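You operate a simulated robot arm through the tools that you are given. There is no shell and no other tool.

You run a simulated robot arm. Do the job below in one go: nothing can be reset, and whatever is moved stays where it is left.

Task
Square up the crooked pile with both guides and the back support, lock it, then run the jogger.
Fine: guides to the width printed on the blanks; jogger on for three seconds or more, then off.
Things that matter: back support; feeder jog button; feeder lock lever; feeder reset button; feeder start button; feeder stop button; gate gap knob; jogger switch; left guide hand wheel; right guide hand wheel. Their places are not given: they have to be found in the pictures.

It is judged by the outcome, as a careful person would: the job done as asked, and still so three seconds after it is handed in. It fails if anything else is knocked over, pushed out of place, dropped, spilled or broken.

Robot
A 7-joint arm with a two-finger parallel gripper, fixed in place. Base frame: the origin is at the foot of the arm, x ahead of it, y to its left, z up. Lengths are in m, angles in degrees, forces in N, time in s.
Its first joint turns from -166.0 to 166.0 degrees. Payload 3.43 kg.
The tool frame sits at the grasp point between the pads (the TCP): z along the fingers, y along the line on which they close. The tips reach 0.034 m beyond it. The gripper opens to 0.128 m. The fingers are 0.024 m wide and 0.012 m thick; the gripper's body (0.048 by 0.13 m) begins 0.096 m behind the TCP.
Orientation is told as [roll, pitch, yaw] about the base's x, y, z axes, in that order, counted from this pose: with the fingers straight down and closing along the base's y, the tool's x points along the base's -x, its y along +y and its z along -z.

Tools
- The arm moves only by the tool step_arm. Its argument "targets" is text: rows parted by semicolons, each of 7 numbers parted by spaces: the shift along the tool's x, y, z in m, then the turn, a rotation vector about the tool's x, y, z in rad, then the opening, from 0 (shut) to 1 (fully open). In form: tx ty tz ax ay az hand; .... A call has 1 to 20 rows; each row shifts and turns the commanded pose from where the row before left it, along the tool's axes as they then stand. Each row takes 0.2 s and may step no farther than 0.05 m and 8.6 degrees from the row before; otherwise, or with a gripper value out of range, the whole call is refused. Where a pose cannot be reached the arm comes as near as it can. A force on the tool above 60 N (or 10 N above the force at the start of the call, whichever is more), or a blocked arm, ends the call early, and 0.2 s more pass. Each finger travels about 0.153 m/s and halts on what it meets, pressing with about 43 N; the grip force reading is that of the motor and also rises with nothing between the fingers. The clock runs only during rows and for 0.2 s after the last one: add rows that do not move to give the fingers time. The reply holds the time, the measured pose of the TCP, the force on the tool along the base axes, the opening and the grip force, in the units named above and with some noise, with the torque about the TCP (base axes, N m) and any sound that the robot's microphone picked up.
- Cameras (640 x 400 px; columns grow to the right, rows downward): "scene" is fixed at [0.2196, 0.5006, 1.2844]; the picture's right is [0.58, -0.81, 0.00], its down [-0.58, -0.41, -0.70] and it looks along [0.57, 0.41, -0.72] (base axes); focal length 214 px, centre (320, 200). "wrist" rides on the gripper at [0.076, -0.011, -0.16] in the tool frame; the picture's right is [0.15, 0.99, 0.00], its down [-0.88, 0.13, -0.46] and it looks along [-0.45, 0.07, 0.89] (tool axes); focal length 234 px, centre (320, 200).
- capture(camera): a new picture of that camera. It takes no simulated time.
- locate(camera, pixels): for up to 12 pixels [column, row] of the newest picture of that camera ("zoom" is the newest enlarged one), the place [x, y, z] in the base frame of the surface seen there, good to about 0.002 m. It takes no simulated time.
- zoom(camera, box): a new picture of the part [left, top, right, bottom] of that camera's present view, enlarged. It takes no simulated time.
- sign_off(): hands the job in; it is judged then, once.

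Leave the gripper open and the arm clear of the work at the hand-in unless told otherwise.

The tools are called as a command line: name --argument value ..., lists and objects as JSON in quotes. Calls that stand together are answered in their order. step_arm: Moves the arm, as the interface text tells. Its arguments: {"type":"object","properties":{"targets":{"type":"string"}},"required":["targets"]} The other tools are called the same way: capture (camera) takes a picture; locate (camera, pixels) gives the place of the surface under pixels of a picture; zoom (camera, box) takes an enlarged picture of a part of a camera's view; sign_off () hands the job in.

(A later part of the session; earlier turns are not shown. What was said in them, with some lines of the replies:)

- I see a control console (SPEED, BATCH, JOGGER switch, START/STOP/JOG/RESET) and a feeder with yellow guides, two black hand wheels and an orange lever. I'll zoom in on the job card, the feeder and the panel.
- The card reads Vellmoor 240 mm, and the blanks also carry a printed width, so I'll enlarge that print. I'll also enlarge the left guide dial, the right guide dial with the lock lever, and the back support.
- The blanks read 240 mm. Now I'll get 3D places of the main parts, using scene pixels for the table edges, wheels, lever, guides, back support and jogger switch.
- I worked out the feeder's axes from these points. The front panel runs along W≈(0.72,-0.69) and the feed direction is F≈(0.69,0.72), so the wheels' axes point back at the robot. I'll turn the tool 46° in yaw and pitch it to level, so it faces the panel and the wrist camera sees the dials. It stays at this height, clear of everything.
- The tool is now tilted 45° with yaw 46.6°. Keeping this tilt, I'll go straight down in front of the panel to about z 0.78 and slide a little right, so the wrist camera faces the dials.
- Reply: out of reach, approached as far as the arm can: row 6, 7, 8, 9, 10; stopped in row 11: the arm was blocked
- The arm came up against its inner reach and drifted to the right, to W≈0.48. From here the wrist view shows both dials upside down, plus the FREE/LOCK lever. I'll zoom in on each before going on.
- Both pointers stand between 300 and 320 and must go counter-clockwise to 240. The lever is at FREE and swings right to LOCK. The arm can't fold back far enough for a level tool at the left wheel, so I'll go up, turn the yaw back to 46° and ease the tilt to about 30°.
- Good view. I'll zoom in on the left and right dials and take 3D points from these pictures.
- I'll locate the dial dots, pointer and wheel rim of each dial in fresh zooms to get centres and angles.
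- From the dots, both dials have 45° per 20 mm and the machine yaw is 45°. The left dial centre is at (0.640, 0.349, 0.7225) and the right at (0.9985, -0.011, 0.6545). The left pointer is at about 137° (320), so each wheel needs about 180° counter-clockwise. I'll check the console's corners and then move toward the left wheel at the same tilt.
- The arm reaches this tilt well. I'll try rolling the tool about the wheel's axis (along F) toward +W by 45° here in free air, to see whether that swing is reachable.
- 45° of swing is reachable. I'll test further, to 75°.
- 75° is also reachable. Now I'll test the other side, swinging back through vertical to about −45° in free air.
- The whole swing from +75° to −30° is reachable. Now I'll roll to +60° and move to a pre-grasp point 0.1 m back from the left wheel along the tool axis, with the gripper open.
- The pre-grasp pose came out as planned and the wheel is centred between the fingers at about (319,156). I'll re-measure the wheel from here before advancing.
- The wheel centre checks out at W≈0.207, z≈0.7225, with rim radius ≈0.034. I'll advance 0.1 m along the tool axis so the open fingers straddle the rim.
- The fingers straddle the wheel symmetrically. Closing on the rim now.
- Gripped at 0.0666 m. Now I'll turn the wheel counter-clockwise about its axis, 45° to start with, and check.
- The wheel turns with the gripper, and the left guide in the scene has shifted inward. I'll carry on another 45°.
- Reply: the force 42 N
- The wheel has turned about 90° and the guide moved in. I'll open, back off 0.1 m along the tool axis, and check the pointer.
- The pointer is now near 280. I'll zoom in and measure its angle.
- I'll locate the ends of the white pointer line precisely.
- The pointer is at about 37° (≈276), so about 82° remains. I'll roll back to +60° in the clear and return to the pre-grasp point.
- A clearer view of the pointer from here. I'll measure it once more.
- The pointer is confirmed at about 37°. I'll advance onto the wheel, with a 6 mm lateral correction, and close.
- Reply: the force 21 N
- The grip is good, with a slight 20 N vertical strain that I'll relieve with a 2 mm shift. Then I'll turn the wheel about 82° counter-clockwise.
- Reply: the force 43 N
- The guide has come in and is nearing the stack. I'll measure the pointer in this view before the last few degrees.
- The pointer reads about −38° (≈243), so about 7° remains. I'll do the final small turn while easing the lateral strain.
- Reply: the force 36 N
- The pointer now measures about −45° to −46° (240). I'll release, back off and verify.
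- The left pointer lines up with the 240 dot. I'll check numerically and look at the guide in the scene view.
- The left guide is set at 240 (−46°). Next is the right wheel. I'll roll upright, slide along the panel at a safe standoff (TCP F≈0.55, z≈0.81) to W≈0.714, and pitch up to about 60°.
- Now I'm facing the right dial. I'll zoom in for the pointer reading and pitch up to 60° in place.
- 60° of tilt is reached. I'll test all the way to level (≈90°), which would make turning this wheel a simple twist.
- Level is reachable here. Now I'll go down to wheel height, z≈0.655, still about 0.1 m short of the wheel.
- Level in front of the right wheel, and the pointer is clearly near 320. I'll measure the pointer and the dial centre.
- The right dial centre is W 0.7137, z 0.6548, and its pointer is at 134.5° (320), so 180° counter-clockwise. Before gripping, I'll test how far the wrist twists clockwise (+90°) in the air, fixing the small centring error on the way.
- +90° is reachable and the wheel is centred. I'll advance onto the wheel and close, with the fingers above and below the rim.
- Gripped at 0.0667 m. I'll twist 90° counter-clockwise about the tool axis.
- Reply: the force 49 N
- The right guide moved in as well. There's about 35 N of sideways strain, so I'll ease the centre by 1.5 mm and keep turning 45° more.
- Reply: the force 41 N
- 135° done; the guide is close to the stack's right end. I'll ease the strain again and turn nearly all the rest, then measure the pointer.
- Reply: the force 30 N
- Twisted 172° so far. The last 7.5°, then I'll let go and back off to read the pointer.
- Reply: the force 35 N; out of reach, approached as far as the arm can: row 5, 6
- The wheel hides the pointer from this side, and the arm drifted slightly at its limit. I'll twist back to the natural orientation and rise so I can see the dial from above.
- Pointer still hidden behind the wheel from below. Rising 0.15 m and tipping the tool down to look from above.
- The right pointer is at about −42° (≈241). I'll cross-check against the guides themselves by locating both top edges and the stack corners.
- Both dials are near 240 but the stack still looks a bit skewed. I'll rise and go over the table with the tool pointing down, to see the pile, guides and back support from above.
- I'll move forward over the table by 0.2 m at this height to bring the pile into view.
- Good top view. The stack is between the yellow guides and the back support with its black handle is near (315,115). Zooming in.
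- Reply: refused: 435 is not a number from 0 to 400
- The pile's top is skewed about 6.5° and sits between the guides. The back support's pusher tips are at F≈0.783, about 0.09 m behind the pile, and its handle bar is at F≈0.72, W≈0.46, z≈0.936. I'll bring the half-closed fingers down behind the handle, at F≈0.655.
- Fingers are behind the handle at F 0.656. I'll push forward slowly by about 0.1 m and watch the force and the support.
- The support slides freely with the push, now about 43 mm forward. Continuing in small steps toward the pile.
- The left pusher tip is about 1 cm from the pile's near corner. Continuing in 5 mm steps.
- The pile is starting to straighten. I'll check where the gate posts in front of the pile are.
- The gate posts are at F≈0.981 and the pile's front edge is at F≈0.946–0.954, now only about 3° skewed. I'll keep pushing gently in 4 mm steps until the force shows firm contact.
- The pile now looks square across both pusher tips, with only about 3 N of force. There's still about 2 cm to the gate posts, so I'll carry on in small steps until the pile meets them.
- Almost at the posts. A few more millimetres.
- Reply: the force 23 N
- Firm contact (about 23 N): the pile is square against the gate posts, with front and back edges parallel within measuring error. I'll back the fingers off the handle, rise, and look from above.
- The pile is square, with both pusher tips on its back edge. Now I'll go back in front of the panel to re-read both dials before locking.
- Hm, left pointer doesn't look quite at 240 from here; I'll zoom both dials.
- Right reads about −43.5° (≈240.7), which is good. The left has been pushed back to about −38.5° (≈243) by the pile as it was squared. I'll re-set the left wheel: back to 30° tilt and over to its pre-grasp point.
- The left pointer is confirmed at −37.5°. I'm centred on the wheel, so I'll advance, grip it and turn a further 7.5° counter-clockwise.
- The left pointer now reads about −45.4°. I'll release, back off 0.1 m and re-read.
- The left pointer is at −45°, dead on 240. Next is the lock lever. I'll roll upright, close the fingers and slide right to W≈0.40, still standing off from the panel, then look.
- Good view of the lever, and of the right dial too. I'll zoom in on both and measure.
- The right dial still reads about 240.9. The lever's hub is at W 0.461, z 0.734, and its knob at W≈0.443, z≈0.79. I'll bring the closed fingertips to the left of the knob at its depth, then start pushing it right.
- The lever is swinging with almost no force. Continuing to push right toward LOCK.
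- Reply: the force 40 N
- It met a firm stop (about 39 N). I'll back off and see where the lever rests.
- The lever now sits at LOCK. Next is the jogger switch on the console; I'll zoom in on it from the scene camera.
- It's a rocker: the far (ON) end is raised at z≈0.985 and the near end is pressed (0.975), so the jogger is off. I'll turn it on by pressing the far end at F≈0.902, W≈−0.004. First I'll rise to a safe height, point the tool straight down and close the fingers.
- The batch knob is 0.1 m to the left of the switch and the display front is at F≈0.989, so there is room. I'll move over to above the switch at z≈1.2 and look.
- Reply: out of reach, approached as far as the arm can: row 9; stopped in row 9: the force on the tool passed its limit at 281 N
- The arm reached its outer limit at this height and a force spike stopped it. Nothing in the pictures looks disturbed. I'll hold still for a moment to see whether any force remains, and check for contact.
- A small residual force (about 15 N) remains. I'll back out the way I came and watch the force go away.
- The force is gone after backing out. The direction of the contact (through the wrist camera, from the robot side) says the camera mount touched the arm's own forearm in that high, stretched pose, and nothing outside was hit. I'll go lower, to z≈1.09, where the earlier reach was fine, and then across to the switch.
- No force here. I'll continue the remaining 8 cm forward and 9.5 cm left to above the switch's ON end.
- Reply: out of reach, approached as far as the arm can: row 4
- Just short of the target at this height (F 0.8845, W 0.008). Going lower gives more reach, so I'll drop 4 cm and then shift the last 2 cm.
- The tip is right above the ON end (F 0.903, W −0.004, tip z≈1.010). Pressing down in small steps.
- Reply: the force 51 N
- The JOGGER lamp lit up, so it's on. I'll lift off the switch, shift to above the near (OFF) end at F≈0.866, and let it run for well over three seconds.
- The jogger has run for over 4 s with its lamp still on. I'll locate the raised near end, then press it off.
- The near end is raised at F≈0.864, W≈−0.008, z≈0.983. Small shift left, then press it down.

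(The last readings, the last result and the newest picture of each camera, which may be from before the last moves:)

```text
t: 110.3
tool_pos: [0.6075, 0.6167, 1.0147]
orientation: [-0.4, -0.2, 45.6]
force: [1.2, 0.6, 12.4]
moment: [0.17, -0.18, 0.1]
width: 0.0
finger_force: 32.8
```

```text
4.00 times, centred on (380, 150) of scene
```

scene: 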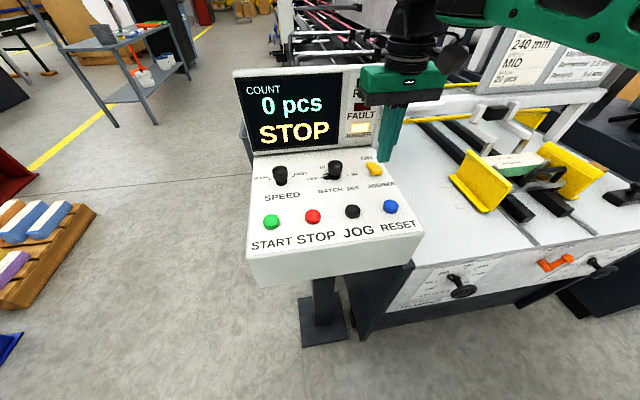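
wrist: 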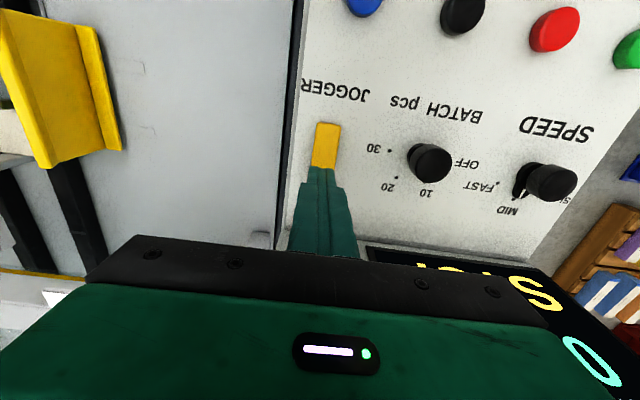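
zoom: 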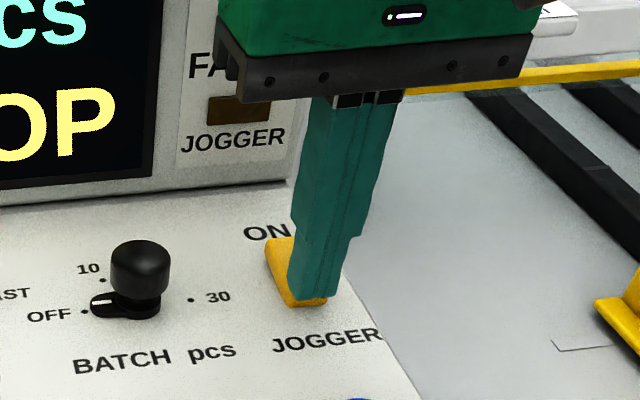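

The lamp is out: jogger off. I'll lift off, retreat the way I came and open the gripper, then check everything.

step_arm --targets "0 0 -0.015 0 0 0 0; 0 0 -0.025 0 0 0 0; 0 0 -0.02 0 0 0 0; 0.025 -0.03 0 0 0 0 0; 0.025 -0.03 0 0 0 0 0; 0.025 -0.03 0 0 0 0 0.5; 0.025 -0.04 0 0 0 0 1; 0.025 -0.04 0 0 0 0 1; 0.025 -0.04 0 0 0 0 1; 0.025 -0.04 0 0 0 0 1; 0.025 -0.04 0 0 0 0 1; 0 0 0 0 0 0 1"

capture --camera "wrist"

capture --camera "scene"

```text
t: 112.9
tool_pos: [0.675, 0.2692, 1.0735]
orientation: [-0.4, -0.1, 45.7]
force: [1.1, 0.1, -0.4]
moment: [0.0, -0.02, 0.0]
width: 0.1282
finger_force: 0.1
```

```text
taken
```

wrist: 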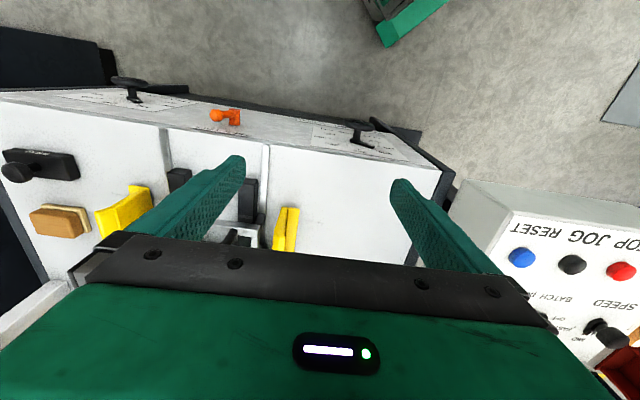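

```text
taken
```

scene: 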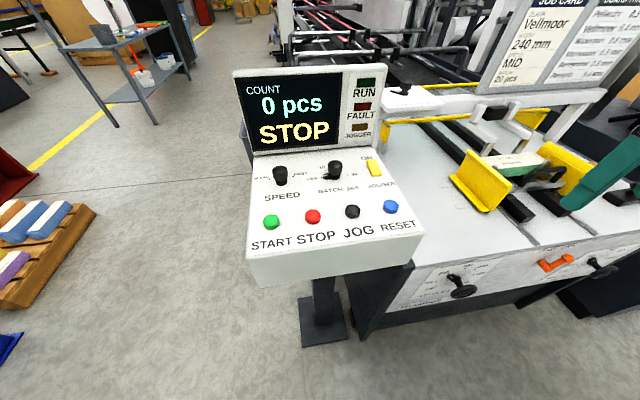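

All looks calm. I'll go back in front of the panel for a last reading of the dials and the lever.

step_arm --targets "0.032 -0.032 0 0 0 0 1; 0.032 -0.032 0 0 0 0 1; 0.032 -0.032 0 0 0 0 1; 0.032 -0.032 0 0 0 0 1; 0 0 0 0 -0.131 0 1; 0 0 0 0 -0.131 0 1; 0 0 0 0 -0.131 0 1; 0 0 0 0 -0.131 0 1; 0 0 0 0 0 0 1"

capture --camera "wrist"

```text
t: 114.9
tool_pos: [0.6758, 0.0898, 1.0755]
orientation: [-0.6, -30.1, 46.0]
force: [1.5, 0.1, 0.2]
moment: [0.0, -0.01, -0.01]
width: 0.1278
finger_force: 0.1
```

```text
taken
```

wrist: 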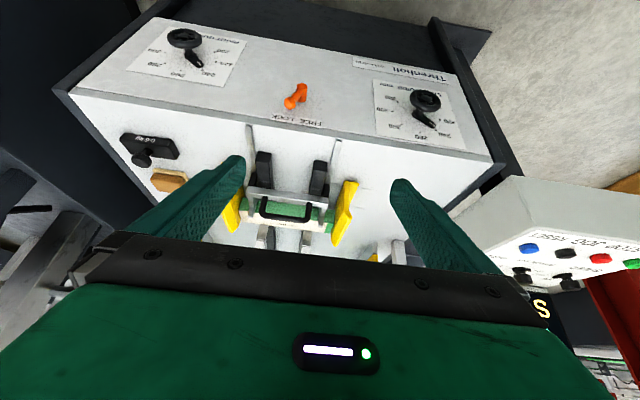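

zoom --camera "wrist" --box '[375, 80, 465, 150]'

zoom --camera "wrist" --box '[140, 20, 240, 90]'

zoom --camera "wrist" --box '[220, 75, 380, 255]'

```text
5.71 times, centred on (420, 115) of wrist
```

zoom: 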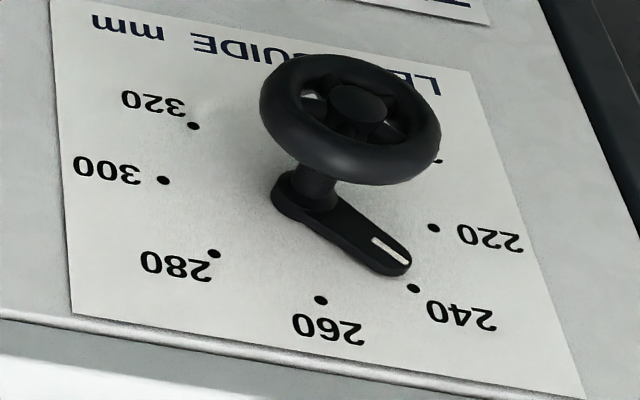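

```text
5.71 times, centred on (190, 55) of wrist
```

zoom: 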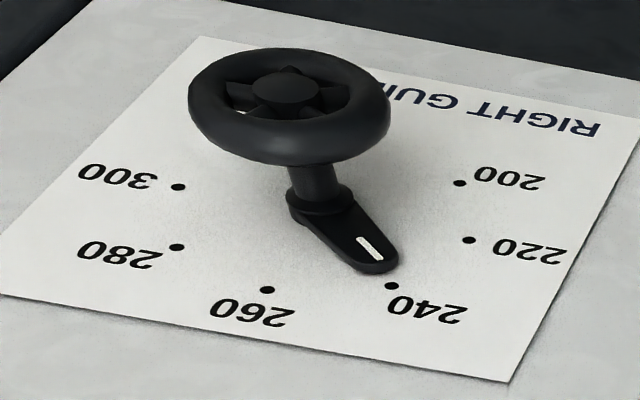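

```text
2.22 times, centred on (300, 165) of wrist
```

zoom: 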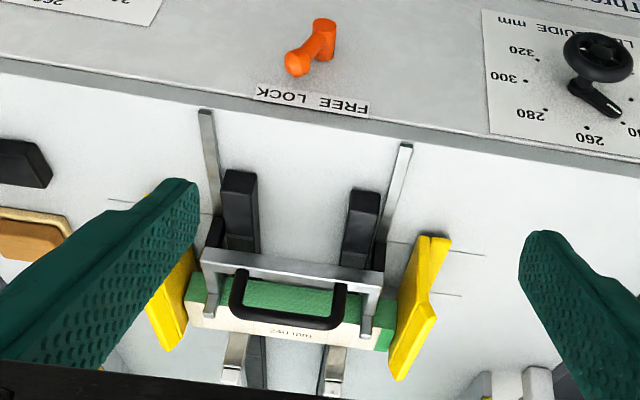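

Lever at LOCK, pile square, both pointers by 240. A final numeric check of both pointers.

zoom --camera "wrist" --box '[375, 80, 465, 150]'

locate --camera "zoom" --pixels '[[374, 240], [382, 246], [390, 252], [397, 257], [405, 263], [413, 288], [320, 300], [433, 228]]'

zoom --camera "wrist" --box '[140, 20, 240, 90]'

locate --camera "zoom" --pixels '[[360, 239], [366, 245], [371, 250], [377, 256], [381, 259], [391, 285], [267, 290], [469, 240]]'

zoom --camera "scene" --box '[230, 60, 430, 260]'

```text
5.71 times, centred on (420, 115) of wrist
```

zoom: 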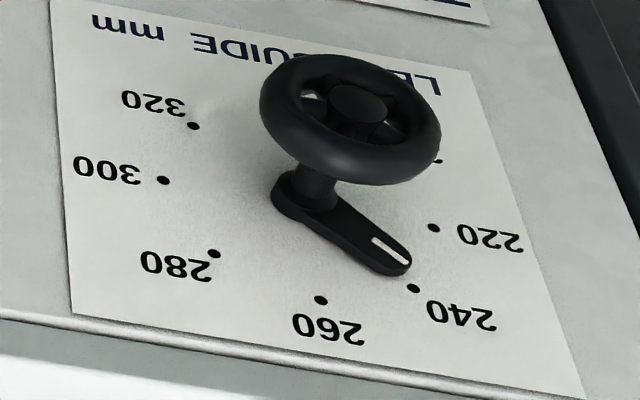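

```text
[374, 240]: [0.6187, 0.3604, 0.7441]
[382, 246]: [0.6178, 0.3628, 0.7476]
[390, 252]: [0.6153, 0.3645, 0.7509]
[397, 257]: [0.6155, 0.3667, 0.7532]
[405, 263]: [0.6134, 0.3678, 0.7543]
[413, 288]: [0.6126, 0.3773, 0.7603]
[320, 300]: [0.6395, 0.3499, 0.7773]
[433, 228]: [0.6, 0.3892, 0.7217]
```

```text
5.71 times, centred on (190, 55) of wrist
```

zoom: 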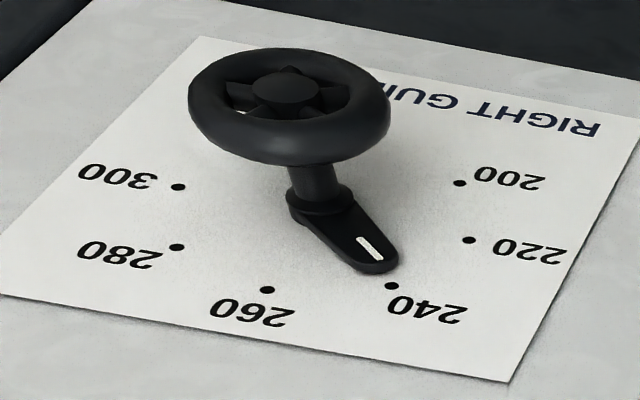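

```text
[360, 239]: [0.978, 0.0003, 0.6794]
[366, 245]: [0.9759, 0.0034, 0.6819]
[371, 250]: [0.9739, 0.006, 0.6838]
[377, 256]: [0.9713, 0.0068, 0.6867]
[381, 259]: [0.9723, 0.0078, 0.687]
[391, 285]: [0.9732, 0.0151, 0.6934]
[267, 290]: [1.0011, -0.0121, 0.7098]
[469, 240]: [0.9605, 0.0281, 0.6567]
```

```text
2.00 times, centred on (330, 160) of scene
```

zoom: 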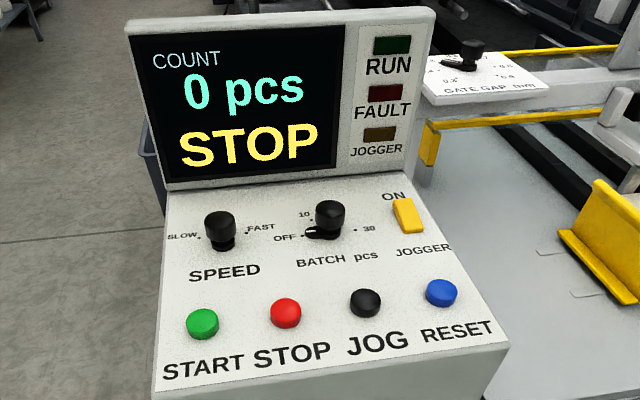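

Final state:
- **Guides:** both pointers read about −44°, which is 240 mm.
- **Back support:** it is up against the squared pile.
- **Lock lever:** at LOCK.
- **Jogger:** ran for over four seconds; its switch and lamp are now off.
- **Console:** the other controls are unchanged (0 pcs, STOP).
- **Arm:** standing clear with the gripper open.

Handing in.

sign_off

```text
The job is handed in.
```

The pile is squared up and locked, and the jogger has been run and switched off. I've handed the job in.

- **Guides:** both dials read about 240 mm, the width printed on the blanks. The left one was pushed back to about 243 while the pile was being squared, so I re-set it before locking.
- **Back support:** I pushed it forward until the pile sat square against the gate posts, with both pusher tips on its back edge.
- **Lock lever:** moved from FREE to LOCK until it met its stop.
- **Jogger:** on for more than four seconds, then off; its lamp is out.

On the way to the jogger switch, the arm stopped on a force spike (281 N) while stretched out high. From the direction of the force, I think the wrist camera touched the arm's own forearm. It cleared when I backed out, and the pictures showed nothing moved.

At hand-in the gripper was open and the arm was clear of the work. The other controls were untouched, and the display still showed 0 pcs and STOP.
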